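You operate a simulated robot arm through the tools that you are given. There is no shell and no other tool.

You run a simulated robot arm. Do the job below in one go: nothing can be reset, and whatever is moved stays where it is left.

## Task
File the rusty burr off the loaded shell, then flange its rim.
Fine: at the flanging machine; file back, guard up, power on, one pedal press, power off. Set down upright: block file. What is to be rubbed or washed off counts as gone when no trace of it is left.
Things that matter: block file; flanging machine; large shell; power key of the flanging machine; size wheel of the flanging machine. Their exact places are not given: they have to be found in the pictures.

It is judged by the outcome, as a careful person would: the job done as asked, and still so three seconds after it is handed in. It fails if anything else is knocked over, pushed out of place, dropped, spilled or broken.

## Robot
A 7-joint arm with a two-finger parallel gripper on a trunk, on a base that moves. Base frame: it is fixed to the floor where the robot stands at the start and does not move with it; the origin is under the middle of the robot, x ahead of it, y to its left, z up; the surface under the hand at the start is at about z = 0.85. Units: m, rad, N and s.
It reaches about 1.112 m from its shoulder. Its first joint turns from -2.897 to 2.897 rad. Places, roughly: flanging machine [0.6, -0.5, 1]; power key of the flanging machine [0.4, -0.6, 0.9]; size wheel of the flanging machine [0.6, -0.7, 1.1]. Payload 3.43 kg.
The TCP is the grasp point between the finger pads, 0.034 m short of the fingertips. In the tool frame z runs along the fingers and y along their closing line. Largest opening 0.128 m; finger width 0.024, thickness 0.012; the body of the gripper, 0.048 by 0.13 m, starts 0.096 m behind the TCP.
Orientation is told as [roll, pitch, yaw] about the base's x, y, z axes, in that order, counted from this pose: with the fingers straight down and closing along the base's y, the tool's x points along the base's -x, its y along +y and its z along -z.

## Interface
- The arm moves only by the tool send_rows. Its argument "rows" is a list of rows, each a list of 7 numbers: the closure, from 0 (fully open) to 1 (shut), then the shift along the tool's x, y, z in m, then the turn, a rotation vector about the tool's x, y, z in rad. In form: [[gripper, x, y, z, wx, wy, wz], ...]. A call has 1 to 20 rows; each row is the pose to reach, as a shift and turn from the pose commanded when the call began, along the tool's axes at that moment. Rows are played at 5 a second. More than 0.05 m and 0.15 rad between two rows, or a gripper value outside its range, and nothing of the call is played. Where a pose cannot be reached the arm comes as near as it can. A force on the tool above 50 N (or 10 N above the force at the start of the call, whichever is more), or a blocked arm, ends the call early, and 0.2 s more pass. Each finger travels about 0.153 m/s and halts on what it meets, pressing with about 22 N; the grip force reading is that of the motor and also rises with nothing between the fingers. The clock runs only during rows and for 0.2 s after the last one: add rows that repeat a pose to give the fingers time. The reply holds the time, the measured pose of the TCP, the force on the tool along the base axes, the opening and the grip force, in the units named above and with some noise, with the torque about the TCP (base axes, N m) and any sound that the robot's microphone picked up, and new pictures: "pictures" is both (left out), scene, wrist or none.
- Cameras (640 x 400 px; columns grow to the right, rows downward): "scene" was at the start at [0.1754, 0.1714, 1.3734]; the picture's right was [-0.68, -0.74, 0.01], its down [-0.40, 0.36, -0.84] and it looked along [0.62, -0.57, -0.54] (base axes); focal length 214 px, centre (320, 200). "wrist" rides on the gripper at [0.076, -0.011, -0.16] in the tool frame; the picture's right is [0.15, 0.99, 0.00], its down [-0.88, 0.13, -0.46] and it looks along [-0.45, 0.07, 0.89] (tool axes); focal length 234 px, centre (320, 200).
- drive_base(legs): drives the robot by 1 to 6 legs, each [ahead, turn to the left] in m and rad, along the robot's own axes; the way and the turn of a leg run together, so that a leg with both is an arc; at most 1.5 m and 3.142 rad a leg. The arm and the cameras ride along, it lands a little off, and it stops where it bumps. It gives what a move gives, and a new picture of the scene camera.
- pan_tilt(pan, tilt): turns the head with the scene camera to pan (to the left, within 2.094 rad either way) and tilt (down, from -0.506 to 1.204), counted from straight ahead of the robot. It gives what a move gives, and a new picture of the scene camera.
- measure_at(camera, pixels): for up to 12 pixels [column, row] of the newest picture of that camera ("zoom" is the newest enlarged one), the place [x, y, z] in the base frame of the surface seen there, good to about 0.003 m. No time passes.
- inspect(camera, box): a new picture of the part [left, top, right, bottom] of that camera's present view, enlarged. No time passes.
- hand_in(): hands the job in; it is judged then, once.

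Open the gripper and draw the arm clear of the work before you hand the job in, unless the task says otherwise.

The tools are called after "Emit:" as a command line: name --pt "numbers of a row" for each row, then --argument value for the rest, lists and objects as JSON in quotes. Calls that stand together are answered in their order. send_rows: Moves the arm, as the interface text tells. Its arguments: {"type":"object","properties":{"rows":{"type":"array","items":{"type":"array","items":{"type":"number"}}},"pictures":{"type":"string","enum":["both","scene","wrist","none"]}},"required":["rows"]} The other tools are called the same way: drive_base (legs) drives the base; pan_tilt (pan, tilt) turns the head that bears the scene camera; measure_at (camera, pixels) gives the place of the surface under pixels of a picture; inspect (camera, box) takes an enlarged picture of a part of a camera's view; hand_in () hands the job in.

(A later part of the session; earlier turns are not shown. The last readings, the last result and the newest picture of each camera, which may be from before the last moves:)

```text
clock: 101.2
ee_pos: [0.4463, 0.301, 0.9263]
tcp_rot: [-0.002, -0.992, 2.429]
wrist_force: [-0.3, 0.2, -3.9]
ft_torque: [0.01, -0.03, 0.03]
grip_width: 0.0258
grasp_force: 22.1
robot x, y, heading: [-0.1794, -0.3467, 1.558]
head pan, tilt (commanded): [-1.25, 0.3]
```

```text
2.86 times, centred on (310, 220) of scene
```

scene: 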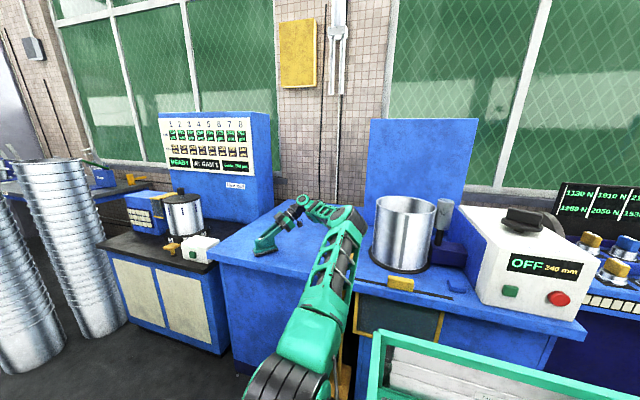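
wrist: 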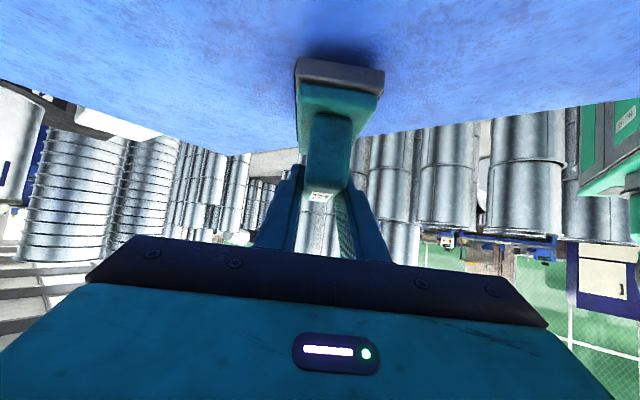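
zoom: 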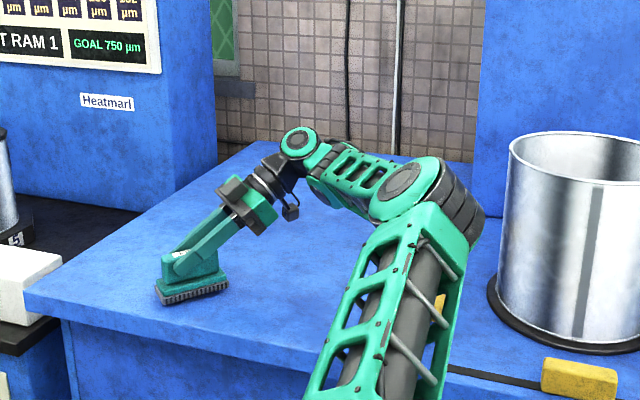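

The file is about 2 cm above the bench and level. I lower it slowly, 14 mm in small steps, then check the force.

Emit:
send_rows --pt "1 0.0033 0 0.0022 0 0 0" --pt "1 0.0067 0 0.0044 0 0 0" --pt "1 0.01 0 0.0066 0 0 0" --pt "1 0.0117 0 0.0077 0 0 0" --pt "1 0.0117 0 0.0077 0 0 0" --pictures "wrist"

```text
clock: 102.5
ee_pos: [0.4462, 0.3031, 0.9135]
tcp_rot: [-0.005, -0.991, 2.428]
wrist_force: [3.1, 1.6, 14.6]
ft_torque: [-0.09, 0.03, -0.18]
grip_width: 0.0259
grasp_force: 22.4
robot x, y, heading: [-0.1747, -0.3475, 1.555]
head pan, tilt (commanded): [-1.25, 0.3]
```

wrist: 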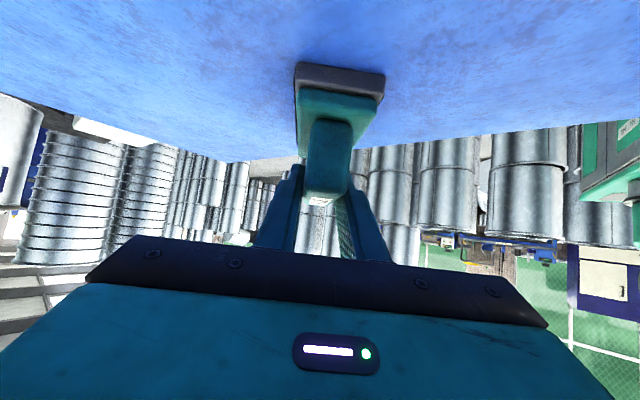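

The file touched the bench (14.6 N) at z 0.9135. I look at how flat it sits before releasing.

Emit:
inspect --camera "scene" --box '[235, 210, 315, 270]'

Emit:
inspect --camera "wrist" --box '[270, 40, 410, 130]'

```text
6.67 times, centred on (275, 240) of scene
```

zoom: 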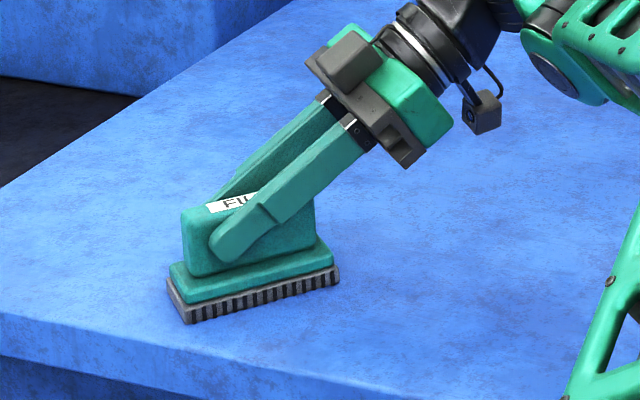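

```text
4.44 times, centred on (340, 85) of wrist
```

zoom: 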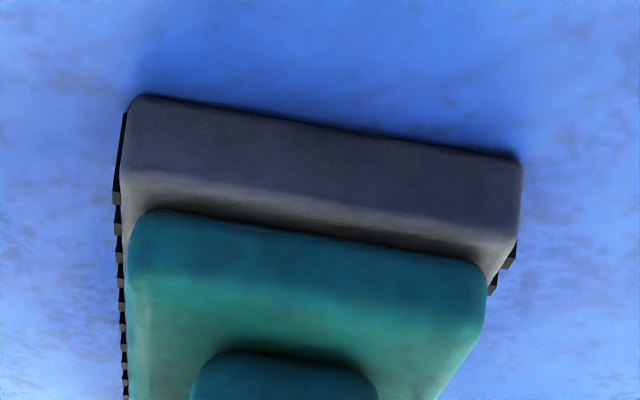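

It sits flat enough (teeth along the bench). I relax the pressure by 1.5 mm and open the fingers gently.

Emit:
send_rows --pt "1 -0.0012 0 -0.0008 0 0 0" --pt "1 -0.0012 0 -0.0008 0 0 0" --pt "0.7 -0.0012 0 -0.0008 0 0 0" --pt "0.5 -0.0012 0 -0.0008 0 0 0" --pt "0.3 -0.0012 0 -0.0008 0 0 0" --pt "0.3 -0.0012 0 -0.0008 0 0 0" --pictures "both"

Emit:
inspect --camera "scene" --box '[235, 210, 315, 270]'

```text
clock: 103.8
ee_pos: [0.4466, 0.3033, 0.914]
tcp_rot: [-0.002, -0.991, 2.428]
wrist_force: [0.8, -0.5, 0.2]
ft_torque: [0.01, -0.04, -0.01]
grip_width: 0.0896
grasp_force: 0.2
robot x, y, heading: [-0.1854, -0.3486, 1.556]
head pan, tilt (commanded): [-1.25, 0.3]
```

scene: 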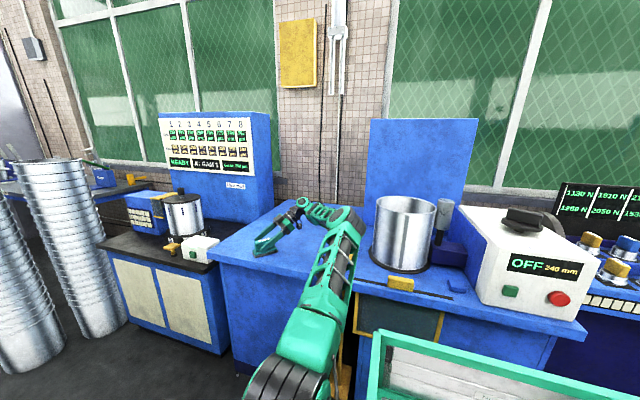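
wrist: 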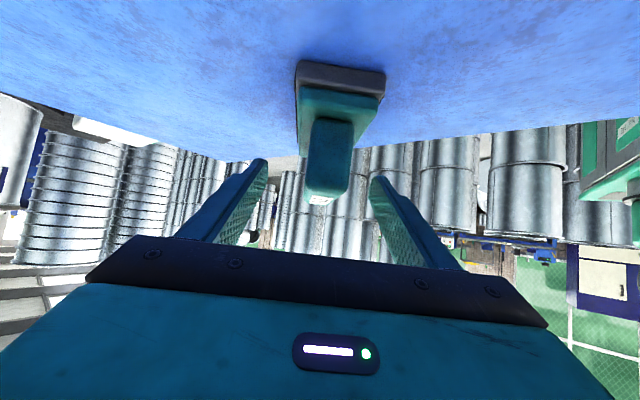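

```text
6.67 times, centred on (275, 240) of scene
```

zoom: 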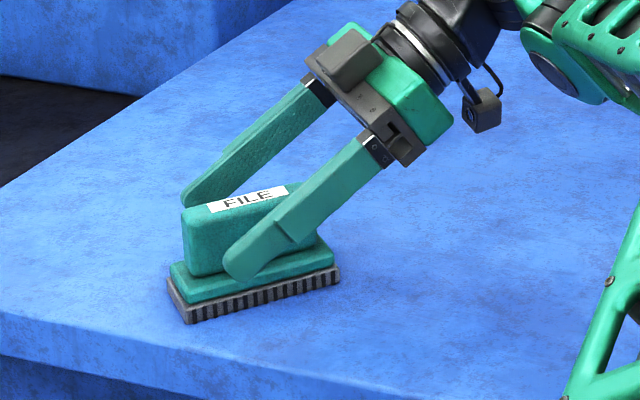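

The file stands upright, free of the fingers. I raise the open hand straight up and swing it to vertical above the file.

Emit:
send_rows --pt "0.2 -0.033 0 -0.0216 0 0 0" --pt "0 -0.066 0 -0.0432 0 0 0" --pt "0 -0.0992 0 -0.0649 0 0 0" --pt "0 -0.1222 0 -0.08 0 0.12 0" --pt "0 -0.1222 0 -0.08 0 0.24 0" --pt "0 -0.1222 0 -0.08 0 0.36 0" --pt "0 -0.1222 0 -0.08 0 0.48 0" --pt "0 -0.1222 0 -0.08 0 0.6 0" --pt "0 -0.1222 0 -0.08 0 0.73 0" --pt "0 -0.1222 0 -0.08 0 0.86 0" --pt "0 -0.1222 0 -0.08 0 0.991 0" --pt "0 -0.1222 0 -0.08 0 0.991 0" --pictures "both"

```text
clock: 106.5
ee_pos: [0.4468, 0.3049, 1.0608]
tcp_rot: [-0.002, 0.0, 2.427]
wrist_force: [-0.4, -0.1, 0.1]
ft_torque: [0.04, -0.03, 0.02]
grip_width: 0.1279
grasp_force: 0.0
robot x, y, heading: [-0.1805, -0.3466, 1.555]
head pan, tilt (commanded): [-1.25, 0.3]
```

scene: 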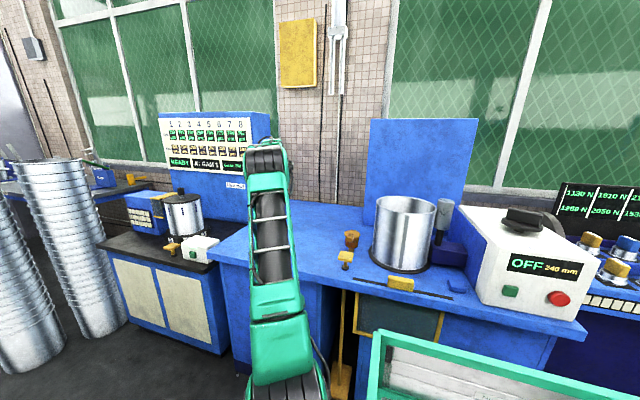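
wrist: 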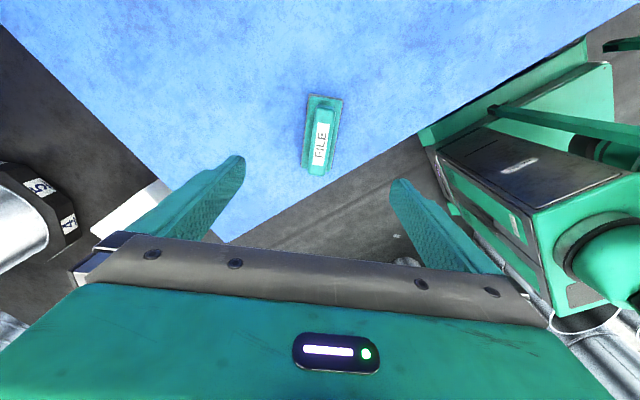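

Hand vertical above the file at (320,135). I measure the file's ends for the regrip from above.

Emit:
inspect --camera "wrist" --box '[285, 80, 365, 190]'

Emit:
measure_at --camera "wrist" --pixels '[[325, 109], [315, 172], [322, 125], [320, 140], [318, 155], [314, 140], [327, 140], [310, 98], [340, 100], [303, 172], [332, 175]]'

```text
3.64 times, centred on (325, 135) of wrist
```

zoom: 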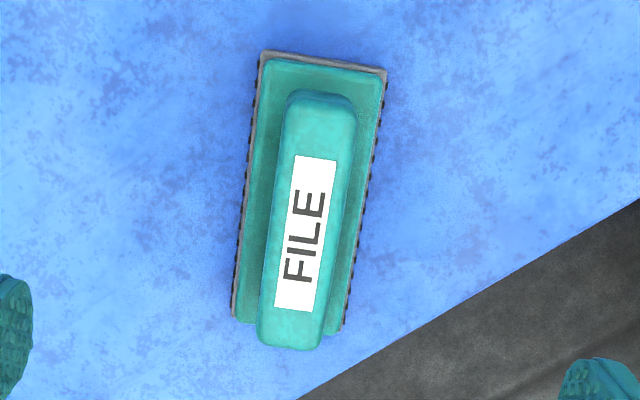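

```text
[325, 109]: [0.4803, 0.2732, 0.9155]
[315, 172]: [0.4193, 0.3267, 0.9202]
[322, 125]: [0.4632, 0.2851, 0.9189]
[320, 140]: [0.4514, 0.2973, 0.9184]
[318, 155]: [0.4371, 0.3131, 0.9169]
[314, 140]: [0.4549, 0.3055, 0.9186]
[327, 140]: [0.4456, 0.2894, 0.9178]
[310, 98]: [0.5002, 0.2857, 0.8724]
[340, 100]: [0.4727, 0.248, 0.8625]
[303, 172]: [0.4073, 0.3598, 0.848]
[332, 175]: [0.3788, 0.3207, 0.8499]
```

The handle's middle is at about (0.450,0.299), axis at 139°, matching the hand. I lower the open hand over it to z≈0.915 and close.

Emit:
send_rows --pt "0 0.002 0.001 0.04 0 0 0" --pt "0 0.004 0.002 0.08 0 0 0" --pt "0 0.0062 0.0026 0.12 0 0 0" --pt "0 0.0062 0.0026 0.137 0 0 0" --pt "0 0.0062 0.0026 0.146 0 0 0" --pt "0 0.0062 0.0026 0.146 0 0 0" --pictures "wrist"

```text
clock: 107.8
ee_pos: [0.4499, 0.2965, 0.9139]
tcp_rot: [-0.002, -0.003, 2.428]
wrist_force: [0.9, 0.2, 0.0]
ft_torque: [0.03, -0.02, 0.03]
grip_width: 0.1278
grasp_force: 0.0
robot x, y, heading: [-0.1824, -0.3444, 1.554]
head pan, tilt (commanded): [-1.25, 0.3]
```

wrist: 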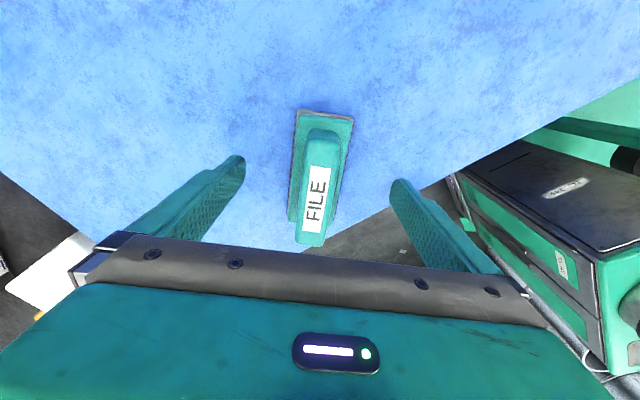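

The handle lies centred between the fingers with no contact. I close the gripper.

Emit:
send_rows --pt "0.3 0 0 0 0 0 0" --pt "0.6 0 0 0 0 0 0" --pt "0.8 0 0 0 0 0 0" --pt "1 0 0 0 0 0 0" --pt "1 0 0 0 0 0 0" --pictures "none"

```text
clock: 109.0
ee_pos: [0.4485, 0.297, 0.9134]
tcp_rot: [-0.002, -0.002, 2.427]
wrist_force: [1.2, 1.7, 1.9]
ft_torque: [-0.01, 0.03, -0.01]
grip_width: 0.0259
grasp_force: 22.4
robot x, y, heading: [-0.1807, -0.3465, 1.554]
head pan, tilt (commanded): [-1.25, 0.3]
```

Gripped (width 0.0259). I lift 60 mm, carry the file to its original spot and turn it to its original direction.

Emit:
send_rows --pt "1 0 0 -0.03 0 0 0" --pt "1 0 0 -0.06 0 0 0" --pt "1 0.023 0.0191 -0.06 0 0 -0.122" --pt "1 0.0461 0.0381 -0.06 0 0 -0.245" --pt "1 0.0691 0.0572 -0.06 0 0 -0.367" --pt "1 0.0921 0.0763 -0.06 0 0 -0.489" --pt "1 0.1152 0.0953 -0.06 0 0 -0.612" --pt "1 0.1382 0.1144 -0.06 0 0 -0.734" --pt "1 0.1382 0.1144 -0.06 0 0 -0.734" --pictures "both"

```text
clock: 111.0
ee_pos: [0.4785, 0.1223, 0.9736]
tcp_rot: [-0.002, -0.001, -3.123]
wrist_force: [0.1, 1.5, -3.3]
ft_torque: [0.02, -0.04, 0.0]
grip_width: 0.026
grasp_force: 22.6
robot x, y, heading: [-0.1802, -0.349, 1.555]
head pan, tilt (commanded): [-1.25, 0.3]
```

scene: 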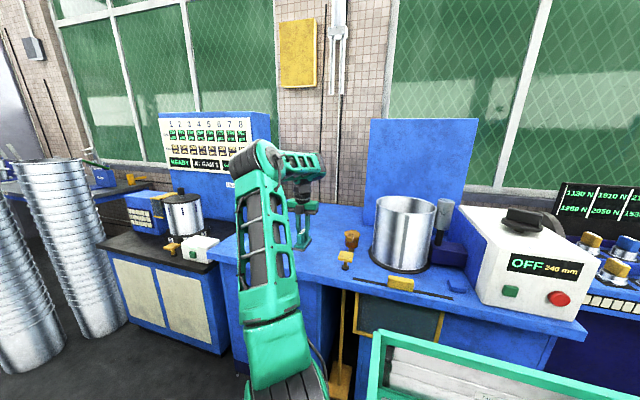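
wrist: 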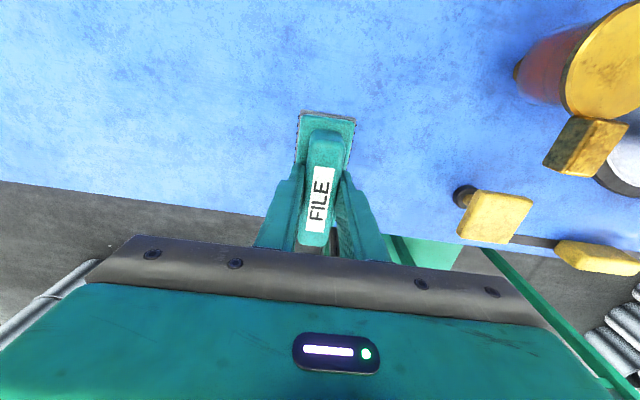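

The file is above its original spot. I lower it 58 mm, slowing at the end.

Emit:
send_rows --pt "1 0 0 0.025 0 0 0" --pt "1 0 0 0.045 0 0 0" --pt "1 0 0 0.053 0 0 0" --pt "1 0 0 0.057 0 0 0" --pt "1 0 0 0.0595 0 0 0" --pt "1 0 0 0.0595 0 0 0" --pictures "wrist"

```text
clock: 112.5
ee_pos: [0.4762, 0.1203, 0.9134]
tcp_rot: [-0.004, 0.001, -3.123]
wrist_force: [0.0, 0.0, -3.1]
ft_torque: [-0.02, -0.02, -0.03]
grip_width: 0.0258
grasp_force: 22.5
robot x, y, heading: [-0.1812, -0.3481, 1.558]
head pan, tilt (commanded): [-1.25, 0.3]
```

wrist: 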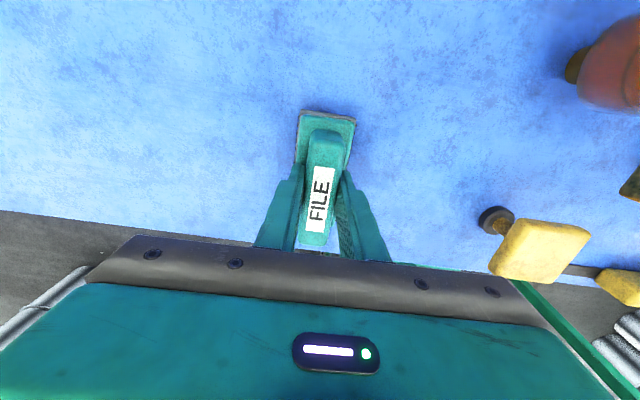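

Still carried (−3.1 N). I lower 1.5 mm more and read the force.

Emit:
send_rows --pt "1 0 0 0.0008 0 0 0" --pt "1 0 0 0.0015 0 0 0" --pt "1 0 0 0.0015 0 0 0" --pictures "none"

```text
clock: 113.2
ee_pos: [0.4778, 0.1192, 0.9129]
tcp_rot: [-0.002, 0.003, -3.123]
wrist_force: [-4.2, 4.6, 14.2]
ft_torque: [-0.09, -0.01, -0.01]
grip_width: 0.0256
grasp_force: 21.9
robot x, y, heading: [-0.1792, -0.3503, 1.556]
head pan, tilt (commanded): [-1.25, 0.3]
```

The file has touched down (14 N). I ease off 1 mm, open the fingers fully and then raise the hand straight up.

Emit:
send_rows --pt "1 0 0 -0.001 0 0 0" --pt "0.7 0 0 -0.001 0 0 0" --pt "0.4 0 0 -0.001 0 0 0" --pt "0.1 0 0 -0.001 0 0 0" --pt "0 0 0 -0.001 0 0 0" --pt "0 0 0 -0.02 0 0 0" --pt "0 0 0 -0.06 0 0 0" --pt "0 0 0 -0.1 0 0 0" --pt "0 0 0 -0.14 0 0 0" --pt "0 0 0 -0.18 0 0 0" --pt "0 0 0 -0.18 0 0 0" --pictures "both"

Emit:
inspect --camera "wrist" --box '[280, 60, 370, 180]'

Emit:
measure_at --camera "zoom" --pixels '[[300, 100], [340, 250], [320, 200]]'

```text
clock: 115.7
ee_pos: [0.4807, 0.1187, 1.0941]
tcp_rot: [0.001, 0.0, -3.124]
wrist_force: [0.8, -0.6, 0.2]
ft_torque: [0.02, -0.01, 0.04]
grip_width: 0.1277
grasp_force: 0.2
robot x, y, heading: [-0.1805, -0.3481, 1.558]
head pan, tilt (commanded): [-1.25, 0.3]
```

scene: 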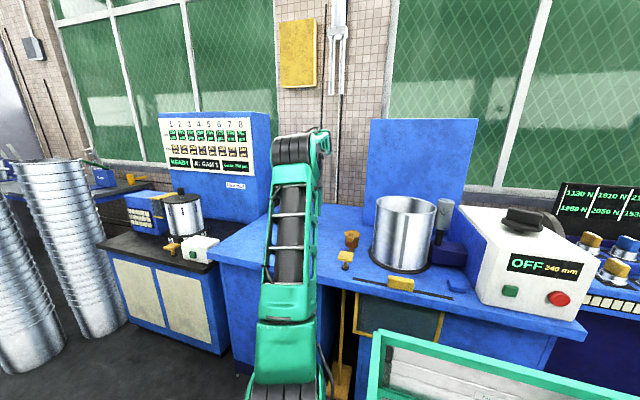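
wrist: 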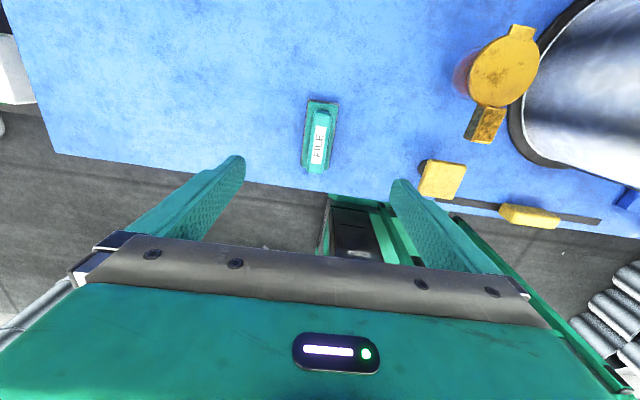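

```text
3.33 times, centred on (325, 120) of wrist
```

zoom: 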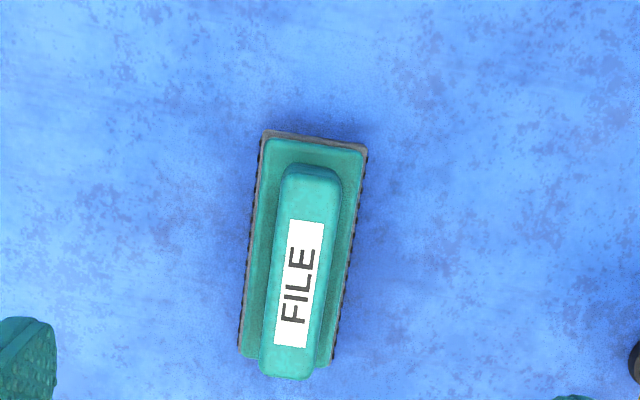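

```text
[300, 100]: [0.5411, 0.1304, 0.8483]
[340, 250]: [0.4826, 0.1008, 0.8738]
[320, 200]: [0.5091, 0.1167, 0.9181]
```

The file stands upright at its place. I verify its centre position.

Emit:
measure_at --camera "zoom" --pixels '[[312, 172], [288, 370], [303, 270], [268, 135], [362, 150], [243, 345]]'

```text
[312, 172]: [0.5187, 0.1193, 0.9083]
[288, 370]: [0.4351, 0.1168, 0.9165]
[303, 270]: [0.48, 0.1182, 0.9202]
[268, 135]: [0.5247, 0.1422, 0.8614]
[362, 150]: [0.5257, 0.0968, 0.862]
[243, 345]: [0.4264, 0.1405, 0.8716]
```

The file is back within 5 mm of its original place. Next the guard: I move the open hand to above the yellow handle in the slot (0.385,-0.29), turning so the fingers close along x.

Emit:
send_rows --pt "0 -0.0094 0.0372 -0.0051 0 0 0.1444" --pt "0 -0.0188 0.0744 -0.0102 0 0 0.2887" --pt "0 -0.0281 0.1116 -0.0153 0 0 0.4331" --pt "0 -0.0375 0.1488 -0.0204 0 0 0.5775" --pt "0 -0.0469 0.186 -0.0255 0 0 0.7218" --pt "0 -0.0563 0.2233 -0.0305 0 0 0.8662" --pt "0 -0.0657 0.2605 -0.0356 0 0 1.0105" --pt "0 -0.0751 0.2977 -0.0407 0 0 1.1549" --pt "0 -0.0844 0.3349 -0.0458 0 0 1.2993" --pt "0 -0.0938 0.3721 -0.0509 0 0 1.4436" --pt "0 -0.1032 0.4093 -0.056 0 0 1.588" --pt "0 -0.1032 0.4093 -0.056 0 0 1.588" --pictures "both"

```text
clock: 118.2
ee_pos: [0.3839, -0.2935, 1.1428]
tcp_rot: [-0.001, 0.001, 1.571]
wrist_force: [0.1, 0.9, 0.0]
ft_torque: [0.02, -0.01, -0.01]
grip_width: 0.1281
grasp_force: 0.0
robot x, y, heading: [-0.178, -0.3514, 1.561]
head pan, tilt (commanded): [-1.25, 0.3]
```

scene: 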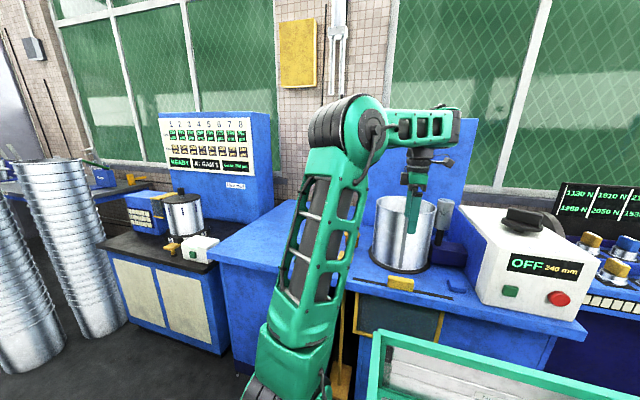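
wrist: 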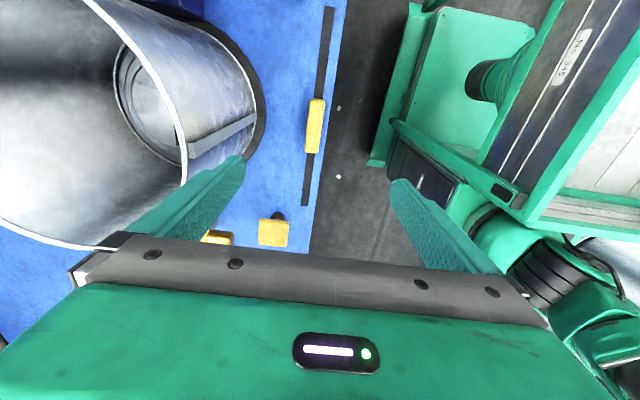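

The handle is visible at (315,125) in the wrist view. I measure its edges.

Emit:
inspect --camera "wrist" --box '[280, 60, 360, 200]'

Emit:
measure_at --camera "wrist" --pixels '[[316, 102], [315, 125], [312, 148], [308, 125], [322, 125], [319, 150], [326, 70], [306, 190], [330, 40]]'

Emit:
inspect --camera "scene" --box '[330, 230, 480, 400]'

```text
2.86 times, centred on (320, 130) of wrist
```

zoom: 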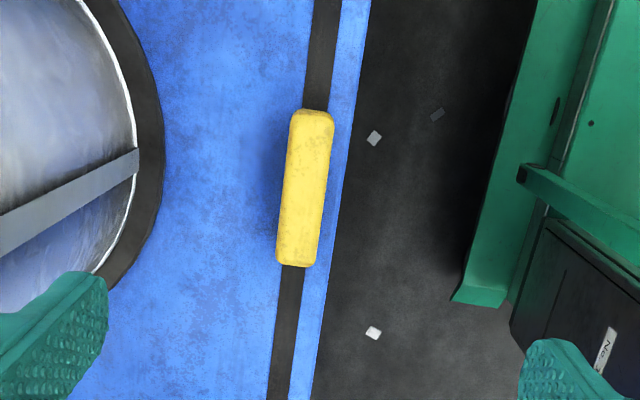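

```text
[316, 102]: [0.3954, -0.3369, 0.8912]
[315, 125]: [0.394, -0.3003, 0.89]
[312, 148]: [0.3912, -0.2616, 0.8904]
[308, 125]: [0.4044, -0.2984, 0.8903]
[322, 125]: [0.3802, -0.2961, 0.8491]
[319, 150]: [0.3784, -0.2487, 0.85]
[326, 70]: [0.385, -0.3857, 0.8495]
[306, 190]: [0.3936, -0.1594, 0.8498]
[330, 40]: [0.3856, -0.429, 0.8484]
```

```text
2.35 times, centred on (405, 315) of scene
```

zoom: 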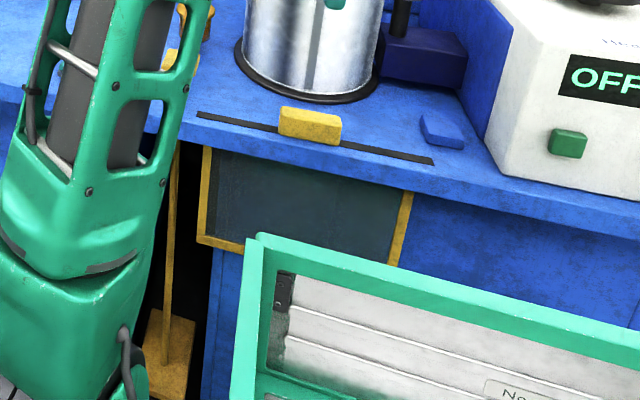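

The handle spans y -0.337…-0.262, x centre 0.394, top z 0.890. I narrow the opening to ~0.077 m and descend over it to z≈0.893.

Emit:
send_rows --pt "0.2 0.001 -0.003 0.045 0 0 0" --pt "0.4 0.002 -0.006 0.09 0 0 0" --pt "0.4 0.0035 -0.01 0.135 0 0 0" --pt "0.4 0.0035 -0.01 0.18 0 0 0" --pt "0.4 0.0035 -0.01 0.22 0 0 0" --pt "0.4 0.0035 -0.01 0.24 0 0 0" --pt "0.4 0.0035 -0.01 0.25 0 0 0" --pt "0.4 0.0035 -0.01 0.25 0 0 0" --pictures "both"

```text
clock: 120.0
ee_pos: [0.3932, -0.2964, 0.8975]
tcp_rot: [-0.001, -0.002, 1.573]
wrist_force: [0.6, 0.3, 0.0]
ft_torque: [0.01, -0.03, -0.01]
grip_width: 0.0769
grasp_force: 0.1
robot x, y, heading: [-0.1791, -0.35, 1.555]
head pan, tilt (commanded): [-1.25, 0.3]
```

scene: 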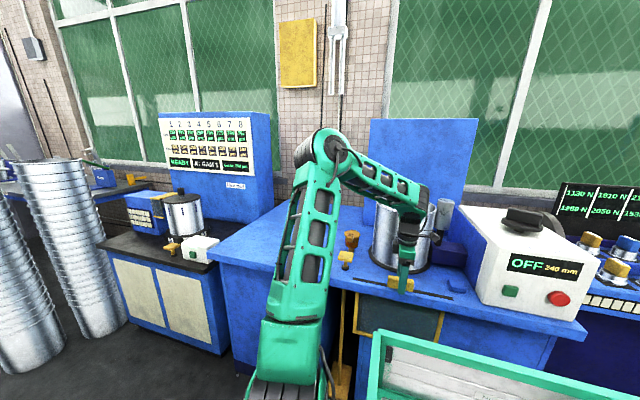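
wrist: 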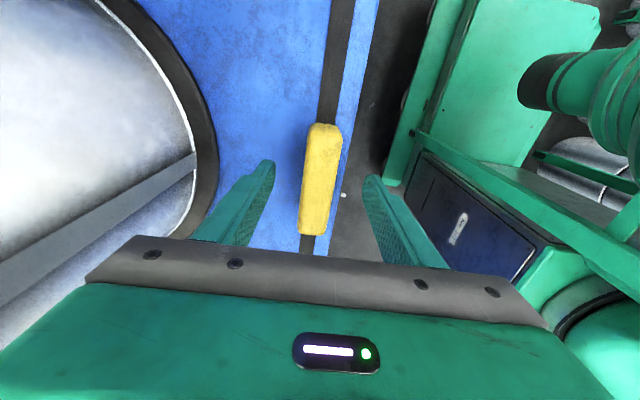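

The handle is centred between the fingers. I close on it.

Emit:
send_rows --pt "0.6 0 0 0.003 0 0 0" --pt "0.8 0 0 0.003 0 0 0" --pt "1 0 0 0.003 0 0 0" --pt "1 0 0 0.003 0 0 0" --pt "1 0 0 0.003 0 0 0" --pictures "none"

```text
clock: 121.2
ee_pos: [0.3949, -0.296, 0.8956]
tcp_rot: [-0.004, -0.001, 1.574]
wrist_force: [32.0, -3.0, 1.7]
ft_torque: [-0.79, -0.37, 0.15]
grip_width: 0.0257
grasp_force: 45.4
robot x, y, heading: [-0.1804, -0.3466, 1.555]
head pan, tilt (commanded): [-1.25, 0.3]
```

Gripped, but 32 N sideways shows the handle lies slightly further in +x. I shift the hand +2 mm in x to relieve it.

Emit:
send_rows --pt "1 0 -0.001 0 0 0 0" --pt "1 0 -0.002 0 0 0 0" --pt "1 0 -0.002 0 0 0 0" --pictures "none"

```text
clock: 122.0
ee_pos: [0.3942, -0.2962, 0.8943]
tcp_rot: [-0.002, -0.001, 1.572]
wrist_force: [25.2, -7.0, 0.3]
ft_torque: [-0.77, -0.61, 0.22]
grip_width: 0.0256
grasp_force: 44.9
robot x, y, heading: [-0.1811, -0.35, 1.56]
head pan, tilt (commanded): [-1.25, 0.3]
```

The side force dropped to 25 N; I shift another 4 mm.

Emit:
send_rows --pt "1 0 -0.001 0 0 0 0" --pt "1 0 -0.002 0 0 0 0" --pt "1 0 -0.003 0 0 0 0" --pt "1 0 -0.004 0 0 0 0" --pt "1 0 -0.004 0 0 0 0" --pictures "none"

```text
clock: 123.2
ee_pos: [0.3952, -0.2963, 0.8943]
tcp_rot: [0.005, 0.0, 1.571]
wrist_force: [-40.3, -7.4, 0.5]
ft_torque: [0.0, -0.45, 0.91]
grip_width: 0.0255
grasp_force: 45.0
robot x, y, heading: [-0.1803, -0.3478, 1.557]
head pan, tilt (commanded): [-1.25, 0.3]
```

Now it is -40 N, so I overshot; the neutral point is about 2.5 mm back.

Emit:
send_rows --pt "1 0 0.001 0 0 0 0" --pt "1 0 0.002 0 0 0 0" --pt "1 0 0.0025 0 0 0 0" --pt "1 0 0.0025 0 0 0 0" --pictures "none"

```text
clock: 124.2
ee_pos: [0.3961, -0.2955, 0.8973]
tcp_rot: [-0.001, 0.001, 1.57]
wrist_force: [-20.6, -18.3, 0.2]
ft_torque: [-0.71, 0.62, 0.35]
grip_width: 0.026
grasp_force: 44.9
robot x, y, heading: [-0.1761, -0.3461, 1.557]
head pan, tilt (commanded): [-1.25, 0.3]
```

Small leftover forces remain from friction in the grip. I nudge 1 mm in each axis against them.

Emit:
send_rows --pt "1 0.0005 0.0005 0 0 0 0" --pt "1 0.001 0.001 0 0 0 0" --pt "1 0.001 0.001 0 0 0 0" --pictures "none"

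```text
clock: 125.0
ee_pos: [0.3951, -0.2954, 0.8952]
tcp_rot: [-0.003, 0.0, 1.572]
wrist_force: [-7.3, -24.1, 0.9]
ft_torque: [-1.24, 0.43, 0.42]
grip_width: 0.0254
grasp_force: 44.7
robot x, y, heading: [-0.1811, -0.349, 1.558]
head pan, tilt (commanded): [-1.25, 0.3]
```

Fx is fine now; Fy is -24 N, so I shift 2 mm toward −y.

Emit:
send_rows --pt "1 0.001 0 0 0 0 0" --pt "1 0.002 0 0 0 0 0" --pt "1 0.002 0 0 0 0 0" --pictures "none"

```text
clock: 125.8
ee_pos: [0.3947, -0.2948, 0.8957]
tcp_rot: [0.001, -0.004, 1.576]
wrist_force: [-7.9, -1.4, 1.4]
ft_torque: [0.56, -0.01, -0.32]
grip_width: 0.0257
grasp_force: 44.8
robot x, y, heading: [-0.1842, -0.3488, 1.559]
head pan, tilt (commanded): [-1.25, 0.3]
```

Forces are small now. I lift the handle 60 mm gently and watch the force.

Emit:
send_rows --pt "1 0 0 -0.01 0 0 0" --pt "1 0 0 -0.02 0 0 0" --pt "1 0 0 -0.03 0 0 0" --pt "1 0 0 -0.04 0 0 0" --pt "1 0 0 -0.05 0 0 0" --pt "1 0 0 -0.06 0 0 0" --pt "1 0 0 -0.06 0 0 0" --pictures "both"

```text
clock: 127.5
ee_pos: [0.3955, -0.296, 0.9555]
tcp_rot: [-0.001, -0.002, 1.574]
wrist_force: [7.8, 14.0, 0.5]
ft_torque: [0.51, -0.04, 0.02]
grip_width: 0.0256
grasp_force: 45.0
robot x, y, heading: [-0.1828, -0.3468, 1.557]
head pan, tilt (commanded): [-1.25, 0.3]
```

scene: 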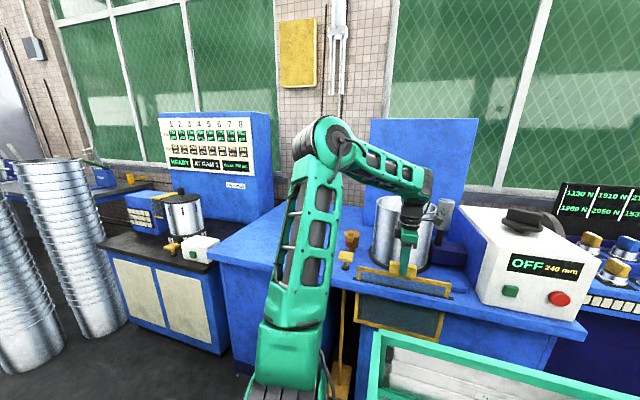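
wrist: 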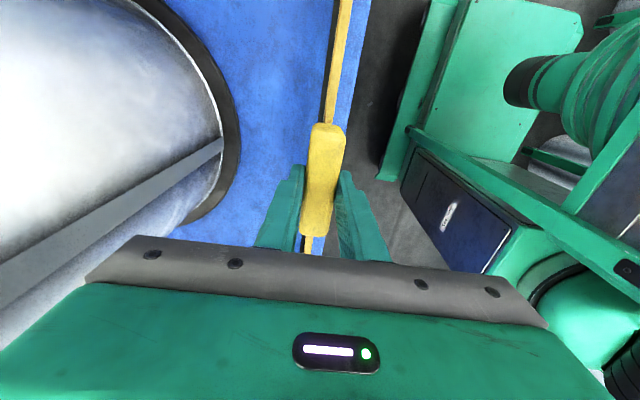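

The yellow guard frame is rising with the handle with little force. I continue lifting another 0.1 m.

Emit:
send_rows --pt "1 0 0 -0.0125 0 0 0" --pt "1 0 0 -0.025 0 0 0" --pt "1 0 0 -0.0375 0 0 0" --pt "1 0 0 -0.05 0 0 0" --pt "1 0 0 -0.0625 0 0 0" --pt "1 0 0 -0.075 0 0 0" --pt "1 0 0 -0.0875 0 0 0" --pt "1 0 0 -0.1 0 0 0" --pt "1 0 0 -0.1 0 0 0" --pictures "scene"

```text
clock: 129.4
ee_pos: [0.3958, -0.2957, 1.055]
tcp_rot: [-0.002, 0.0, 1.575]
wrist_force: [16.3, 27.5, 1.3]
ft_torque: [0.77, -0.1, 0.01]
grip_width: 0.0258
grasp_force: 45.2
robot x, y, heading: [-0.1782, -0.3477, 1.557]
head pan, tilt (commanded): [-1.25, 0.3]
```

scene: 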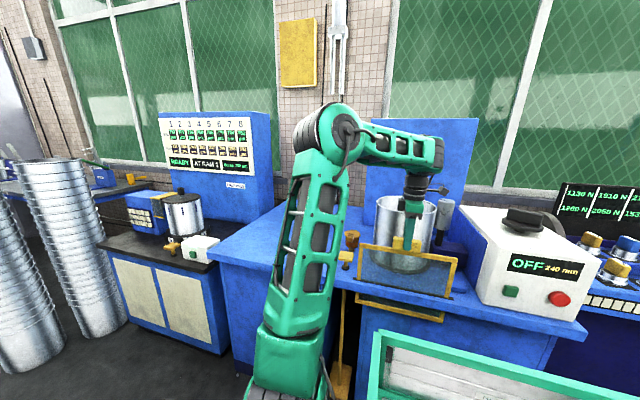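

The guard is up by 0.16 m, its lower edge still just under the bench edge. I zoom to see how much travel remains.

Emit:
inspect --camera "scene" --box '[330, 190, 480, 340]'

Emit:
measure_at --camera "scene" --pixels '[[400, 318], [360, 298], [440, 318], [408, 248], [365, 245], [455, 262], [450, 295]]'

```text
2.67 times, centred on (405, 265) of scene
```

zoom: 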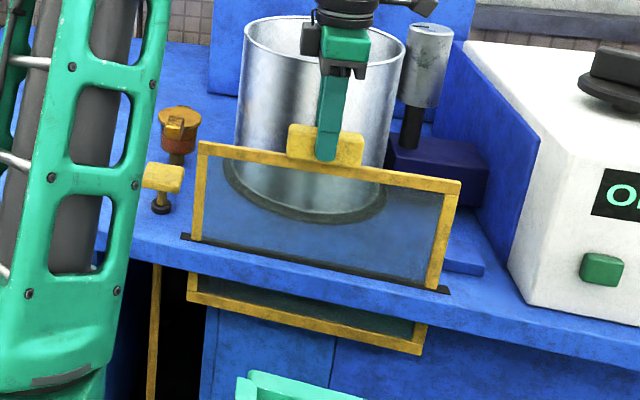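

```text
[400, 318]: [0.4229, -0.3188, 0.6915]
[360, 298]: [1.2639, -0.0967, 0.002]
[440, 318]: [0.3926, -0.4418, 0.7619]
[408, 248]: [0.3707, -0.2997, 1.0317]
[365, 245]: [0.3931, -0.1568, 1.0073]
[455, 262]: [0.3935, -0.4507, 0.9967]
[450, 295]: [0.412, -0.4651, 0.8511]
```

About 4–8 cm of travel remain (frame bottom at z≈0.76). I relieve the side forces slightly and lift on in 10 mm steps until it meets its stop.

Emit:
send_rows --pt "1 -0.002 -0.001 -0.008 0 0 0" --pt "1 -0.003 -0.0015 -0.016 0 0 0" --pt "1 -0.003 -0.0015 -0.024 0 0 0" --pt "1 -0.003 -0.0015 -0.032 0 0 0" --pt "1 -0.003 -0.0015 -0.04 0 0 0" --pt "1 -0.003 -0.0015 -0.04 0 0 0" --pictures "scene"

```text
clock: 130.8
ee_pos: [0.3954, -0.296, 1.0956]
tcp_rot: [0.002, 0.001, 1.569]
wrist_force: [3.9, -11.5, 0.2]
ft_torque: [-0.83, 0.07, 0.43]
grip_width: 0.0258
grasp_force: 45.0
robot x, y, heading: [-0.1775, -0.3506, 1.56]
head pan, tilt (commanded): [-1.25, 0.3]
```

scene: 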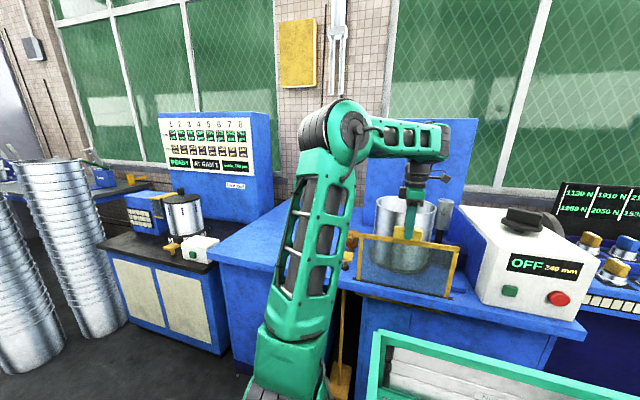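

No stop yet (Fz ≈ 0). I continue lifting another 40 mm.

Emit:
send_rows --pt "1 0.001 0 -0.008 0 0 0" --pt "1 0.001 0 -0.016 0 0 0" --pt "1 0.001 0 -0.024 0 0 0" --pt "1 0.001 0 -0.032 0 0 0" --pt "1 0.001 0 -0.04 0 0 0" --pt "1 0.001 0 -0.04 0 0 0" --pictures "scene"

Emit:
inspect --camera "scene" --box '[330, 180, 480, 330]'

```text
clock: 132.2
ee_pos: [0.395, -0.2954, 1.1327]
tcp_rot: [-0.001, -0.001, 1.572]
wrist_force: [15.0, -13.6, -0.8]
ft_torque: [0.57, 0.01, 0.19]
grip_width: 0.0255
grasp_force: 45.1
robot x, y, heading: [-0.1834, -0.347, 1.558]
head pan, tilt (commanded): [-1.25, 0.3]
```

scene: 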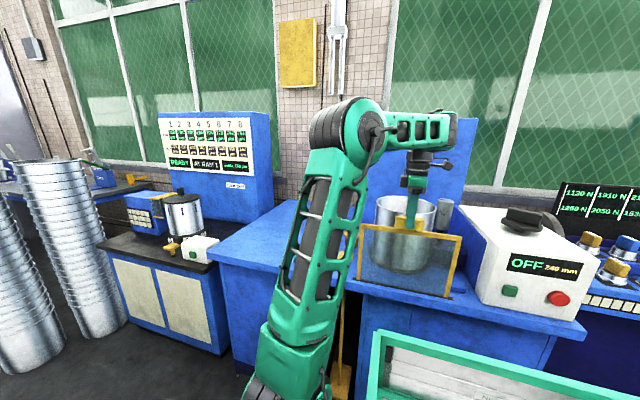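

```text
2.67 times, centred on (405, 255) of scene
```

zoom: 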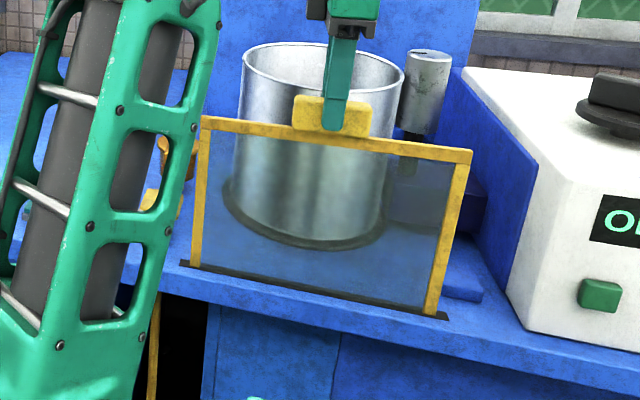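

Still free (Fz≈-0.8). I lift 30 mm more to find the top stop.

Emit:
send_rows --pt "1 0.001 -0.0005 -0.006 0 0 0" --pt "1 0.001 -0.0005 -0.012 0 0 0" --pt "1 0.001 -0.0005 -0.018 0 0 0" --pt "1 0.001 -0.0005 -0.024 0 0 0" --pt "1 0.001 -0.0005 -0.03 0 0 0" --pt "1 0.001 -0.0005 -0.03 0 0 0" --pictures "scene"

Emit:
inspect --camera "scene" --box '[330, 180, 480, 330]'

```text
clock: 133.7
ee_pos: [0.395, -0.2962, 1.163]
tcp_rot: [0.002, 0.0, 1.573]
wrist_force: [-18.8, -0.9, -32.4]
ft_torque: [-0.16, 0.05, 0.8]
grip_width: 0.0255
grasp_force: 44.5
robot x, y, heading: [-0.184, -0.3481, 1.552]
head pan, tilt (commanded): [-1.25, 0.3]
```

scene: 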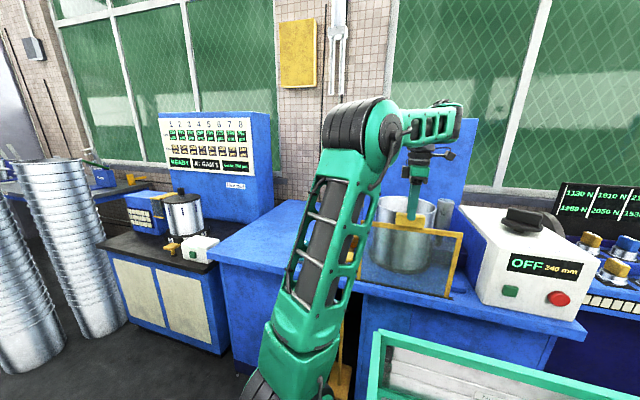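

```text
2.67 times, centred on (405, 255) of scene
```

zoom: 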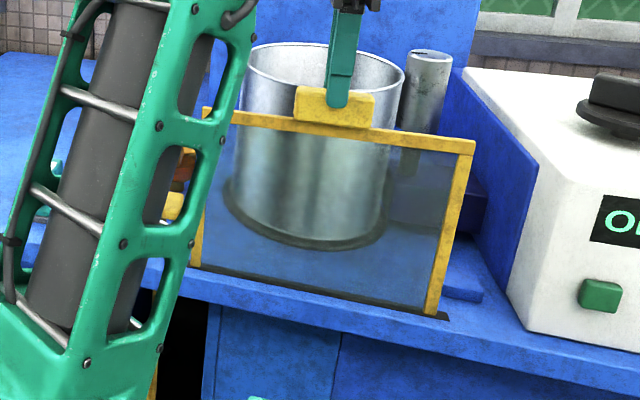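

Fz=-32 N: the guard has reached its top stop. I ease down 3 mm to unload, then check.

Emit:
send_rows --pt "1 0 0.0005 0.0015 0 0 0" --pt "1 0 0.001 0.003 0 0 0" --pt "1 0 0.001 0.003 0 0 0" --pictures "none"

```text
clock: 134.4
ee_pos: [0.3955, -0.2959, 1.1621]
tcp_rot: [-0.003, 0.002, 1.573]
wrist_force: [-13.7, -1.2, 5.1]
ft_torque: [-1.38, 0.5, 0.56]
grip_width: 0.0257
grasp_force: 45.3
robot x, y, heading: [-0.183, -0.3519, 1.555]
head pan, tilt (commanded): [-1.25, 0.3]
```

The load is off (Fz 5 N). I open the fingers to about the earlier width, wait, and look whether the guard stays up.

Emit:
send_rows --pt "0.75 0 0 0 0 0 0" --pt "0.6 0 0 0 0 0 0" --pt "0.4 0 0 0 0 0 0" --pt "0.4 0 0 0 0 0 0" --pt "0.4 0 0 0 0 0 0" --pt "0.4 0 0 0 0 0 0" --pt "0.4 0 0 0 0 0 0" --pictures "both"

Emit:
inspect --camera "scene" --box '[330, 180, 480, 330]'

```text
clock: 136.1
ee_pos: [0.3965, -0.2973, 1.1612]
tcp_rot: [-0.003, 0.002, 1.573]
wrist_force: [0.6, -0.1, 0.2]
ft_torque: [-0.02, 0.02, 0.0]
grip_width: 0.077
grasp_force: 0.1
robot x, y, heading: [-0.1793, -0.348, 1.559]
head pan, tilt (commanded): [-1.25, 0.3]
```

scene: 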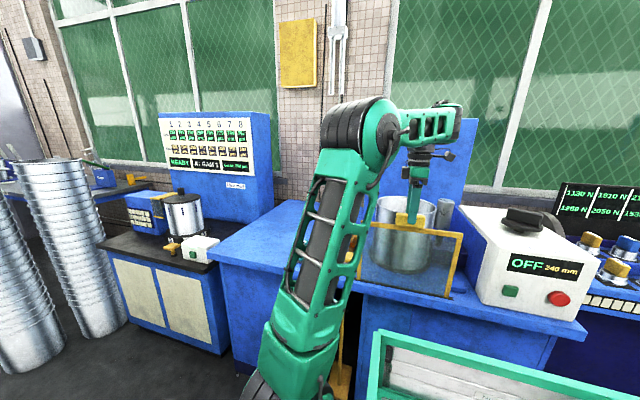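
wrist: 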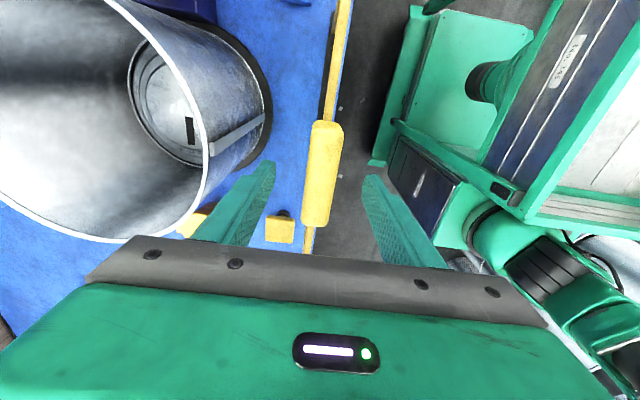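

```text
2.67 times, centred on (405, 255) of scene
```

zoom: 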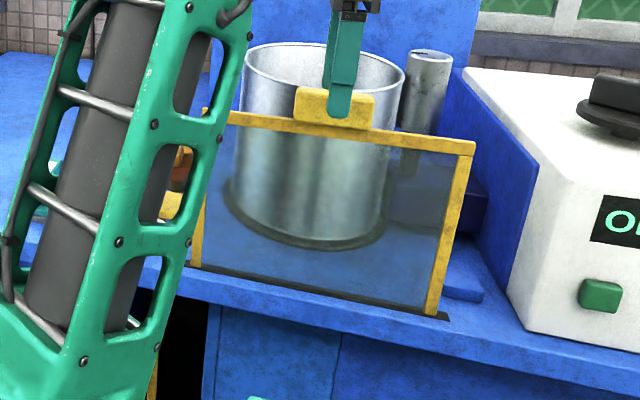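

The guard stays up by itself. Next is the green power key at (0.385,-0.605,0.942): I raise the hand off the handle, close the fingers and move in front of the key, turning to the standard yaw.

Emit:
send_rows --pt "0.4 0 0 -0.033 0 0 0" --pt "0.4 0 0 -0.067 0 0 0" --pt "0.5 0 0 -0.1 0 0 0" --pt "0.7 0.028 0.0133 -0.094 0 0 0.143" --pt "1 0.056 0.0266 -0.0887 0 0 0.286" --pt "1 0.084 0.04 -0.083 0 0 0.429" --pt "1 0.112 0.0533 -0.0775 0 0 0.572" --pt "1 0.14 0.0666 -0.0718 0 0 0.715" --pt "1 0.168 0.08 -0.0662 0 0 0.858" --pt "1 0.196 0.0932 -0.0605 0 0 1.001" --pt "1 0.224 0.1065 -0.055 0 0 1.144" --pt "1 0.252 0.12 -0.0493 0 0 1.287" --pt "1 0.28 0.1332 -0.0436 0 0 1.43" --pt "1 0.308 0.1465 -0.038 0 0 1.573" --pt "1 0.308 0.1465 -0.038 0 0 1.573" --pictures "both"

```text
clock: 139.2
ee_pos: [0.2516, -0.6053, 1.199]
tcp_rot: [0.002, 0.0, -0.004]
wrist_force: [1.2, -0.6, 0.0]
ft_torque: [-0.03, 0.03, -0.02]
grip_width: 0.0
grasp_force: 22.2
robot x, y, heading: [-0.1798, -0.3457, 1.559]
head pan, tilt (commanded): [-1.25, 0.3]
```

scene: 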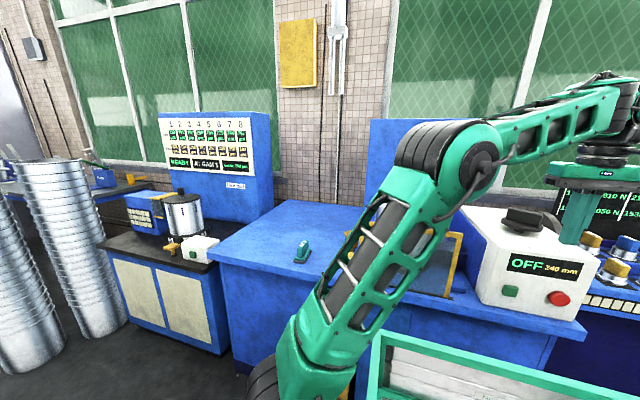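
wrist: 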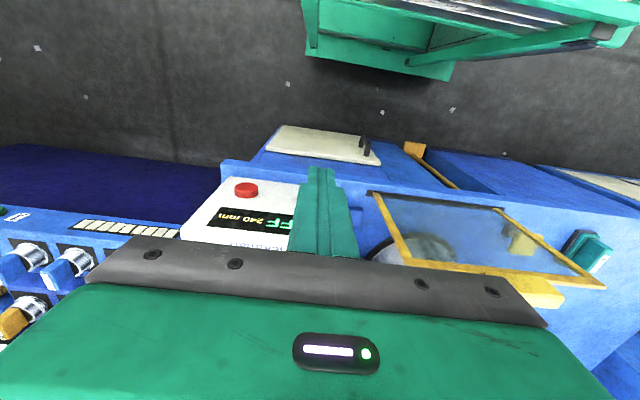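

The hand is in front of the head, and the guard is standing up behind. I re-measure the green key and red button from the head camera.

Emit:
inspect --camera "scene" --box '[470, 220, 600, 330]'

Emit:
measure_at --camera "scene" --pixels '[[510, 292], [504, 292], [517, 292], [510, 286], [510, 298], [498, 285], [525, 292], [558, 298], [510, 305], [520, 262]]'

```text
3.64 times, centred on (535, 275) of scene
```

zoom: 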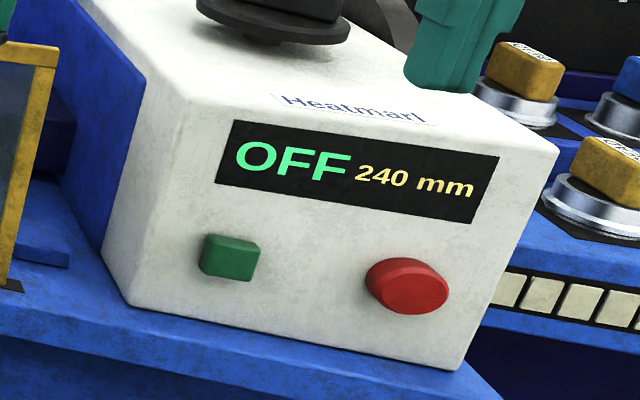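

```text
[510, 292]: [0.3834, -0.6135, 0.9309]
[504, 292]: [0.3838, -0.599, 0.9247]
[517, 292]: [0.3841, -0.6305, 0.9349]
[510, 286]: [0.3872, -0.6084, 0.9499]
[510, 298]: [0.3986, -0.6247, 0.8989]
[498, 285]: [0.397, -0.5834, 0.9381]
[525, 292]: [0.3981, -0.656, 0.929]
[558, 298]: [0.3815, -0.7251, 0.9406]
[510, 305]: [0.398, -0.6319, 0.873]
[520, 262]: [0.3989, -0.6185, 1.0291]
```

Green key: front face x≈0.3835, y≈-0.614, z≈0.934. I pitch the closed hand forward (−0.75) and lower it to about (0.27,-0.614,1.10).

Emit:
send_rows --pt "1 -0.0037 -0.0017 0.02 0 -0.15 0" --pt "1 -0.0074 -0.0035 0.04 0 -0.3 0" --pt "1 -0.011 -0.0052 0.06 0 -0.45 0" --pt "1 -0.0147 -0.007 0.08 0 -0.6 0" --pt "1 -0.0184 -0.0087 0.1 0 -0.75 0" --pt "1 -0.0184 -0.0087 0.1 0 -0.75 0" --pictures "both"

```text
clock: 140.7
ee_pos: [0.2687, -0.6079, 1.0969]
tcp_rot: [0.002, -0.75, -0.001]
wrist_force: [0.0, -0.3, -0.3]
ft_torque: [0.01, -0.02, -0.03]
grip_width: 0.0
grasp_force: 21.7
out of reach, approached as far as the arm can: row 2
robot x, y, heading: [-0.1828, -0.3475, 1.555]
head pan, tilt (commanded): [-1.25, 0.3]
```

scene: 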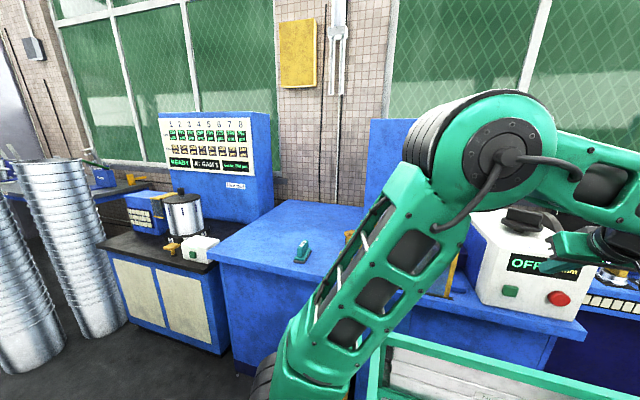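
wrist: 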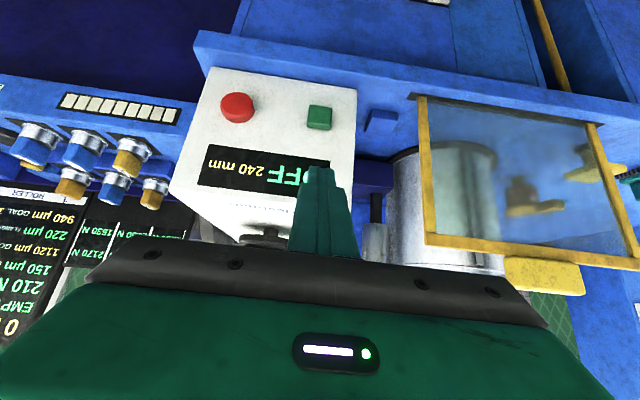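

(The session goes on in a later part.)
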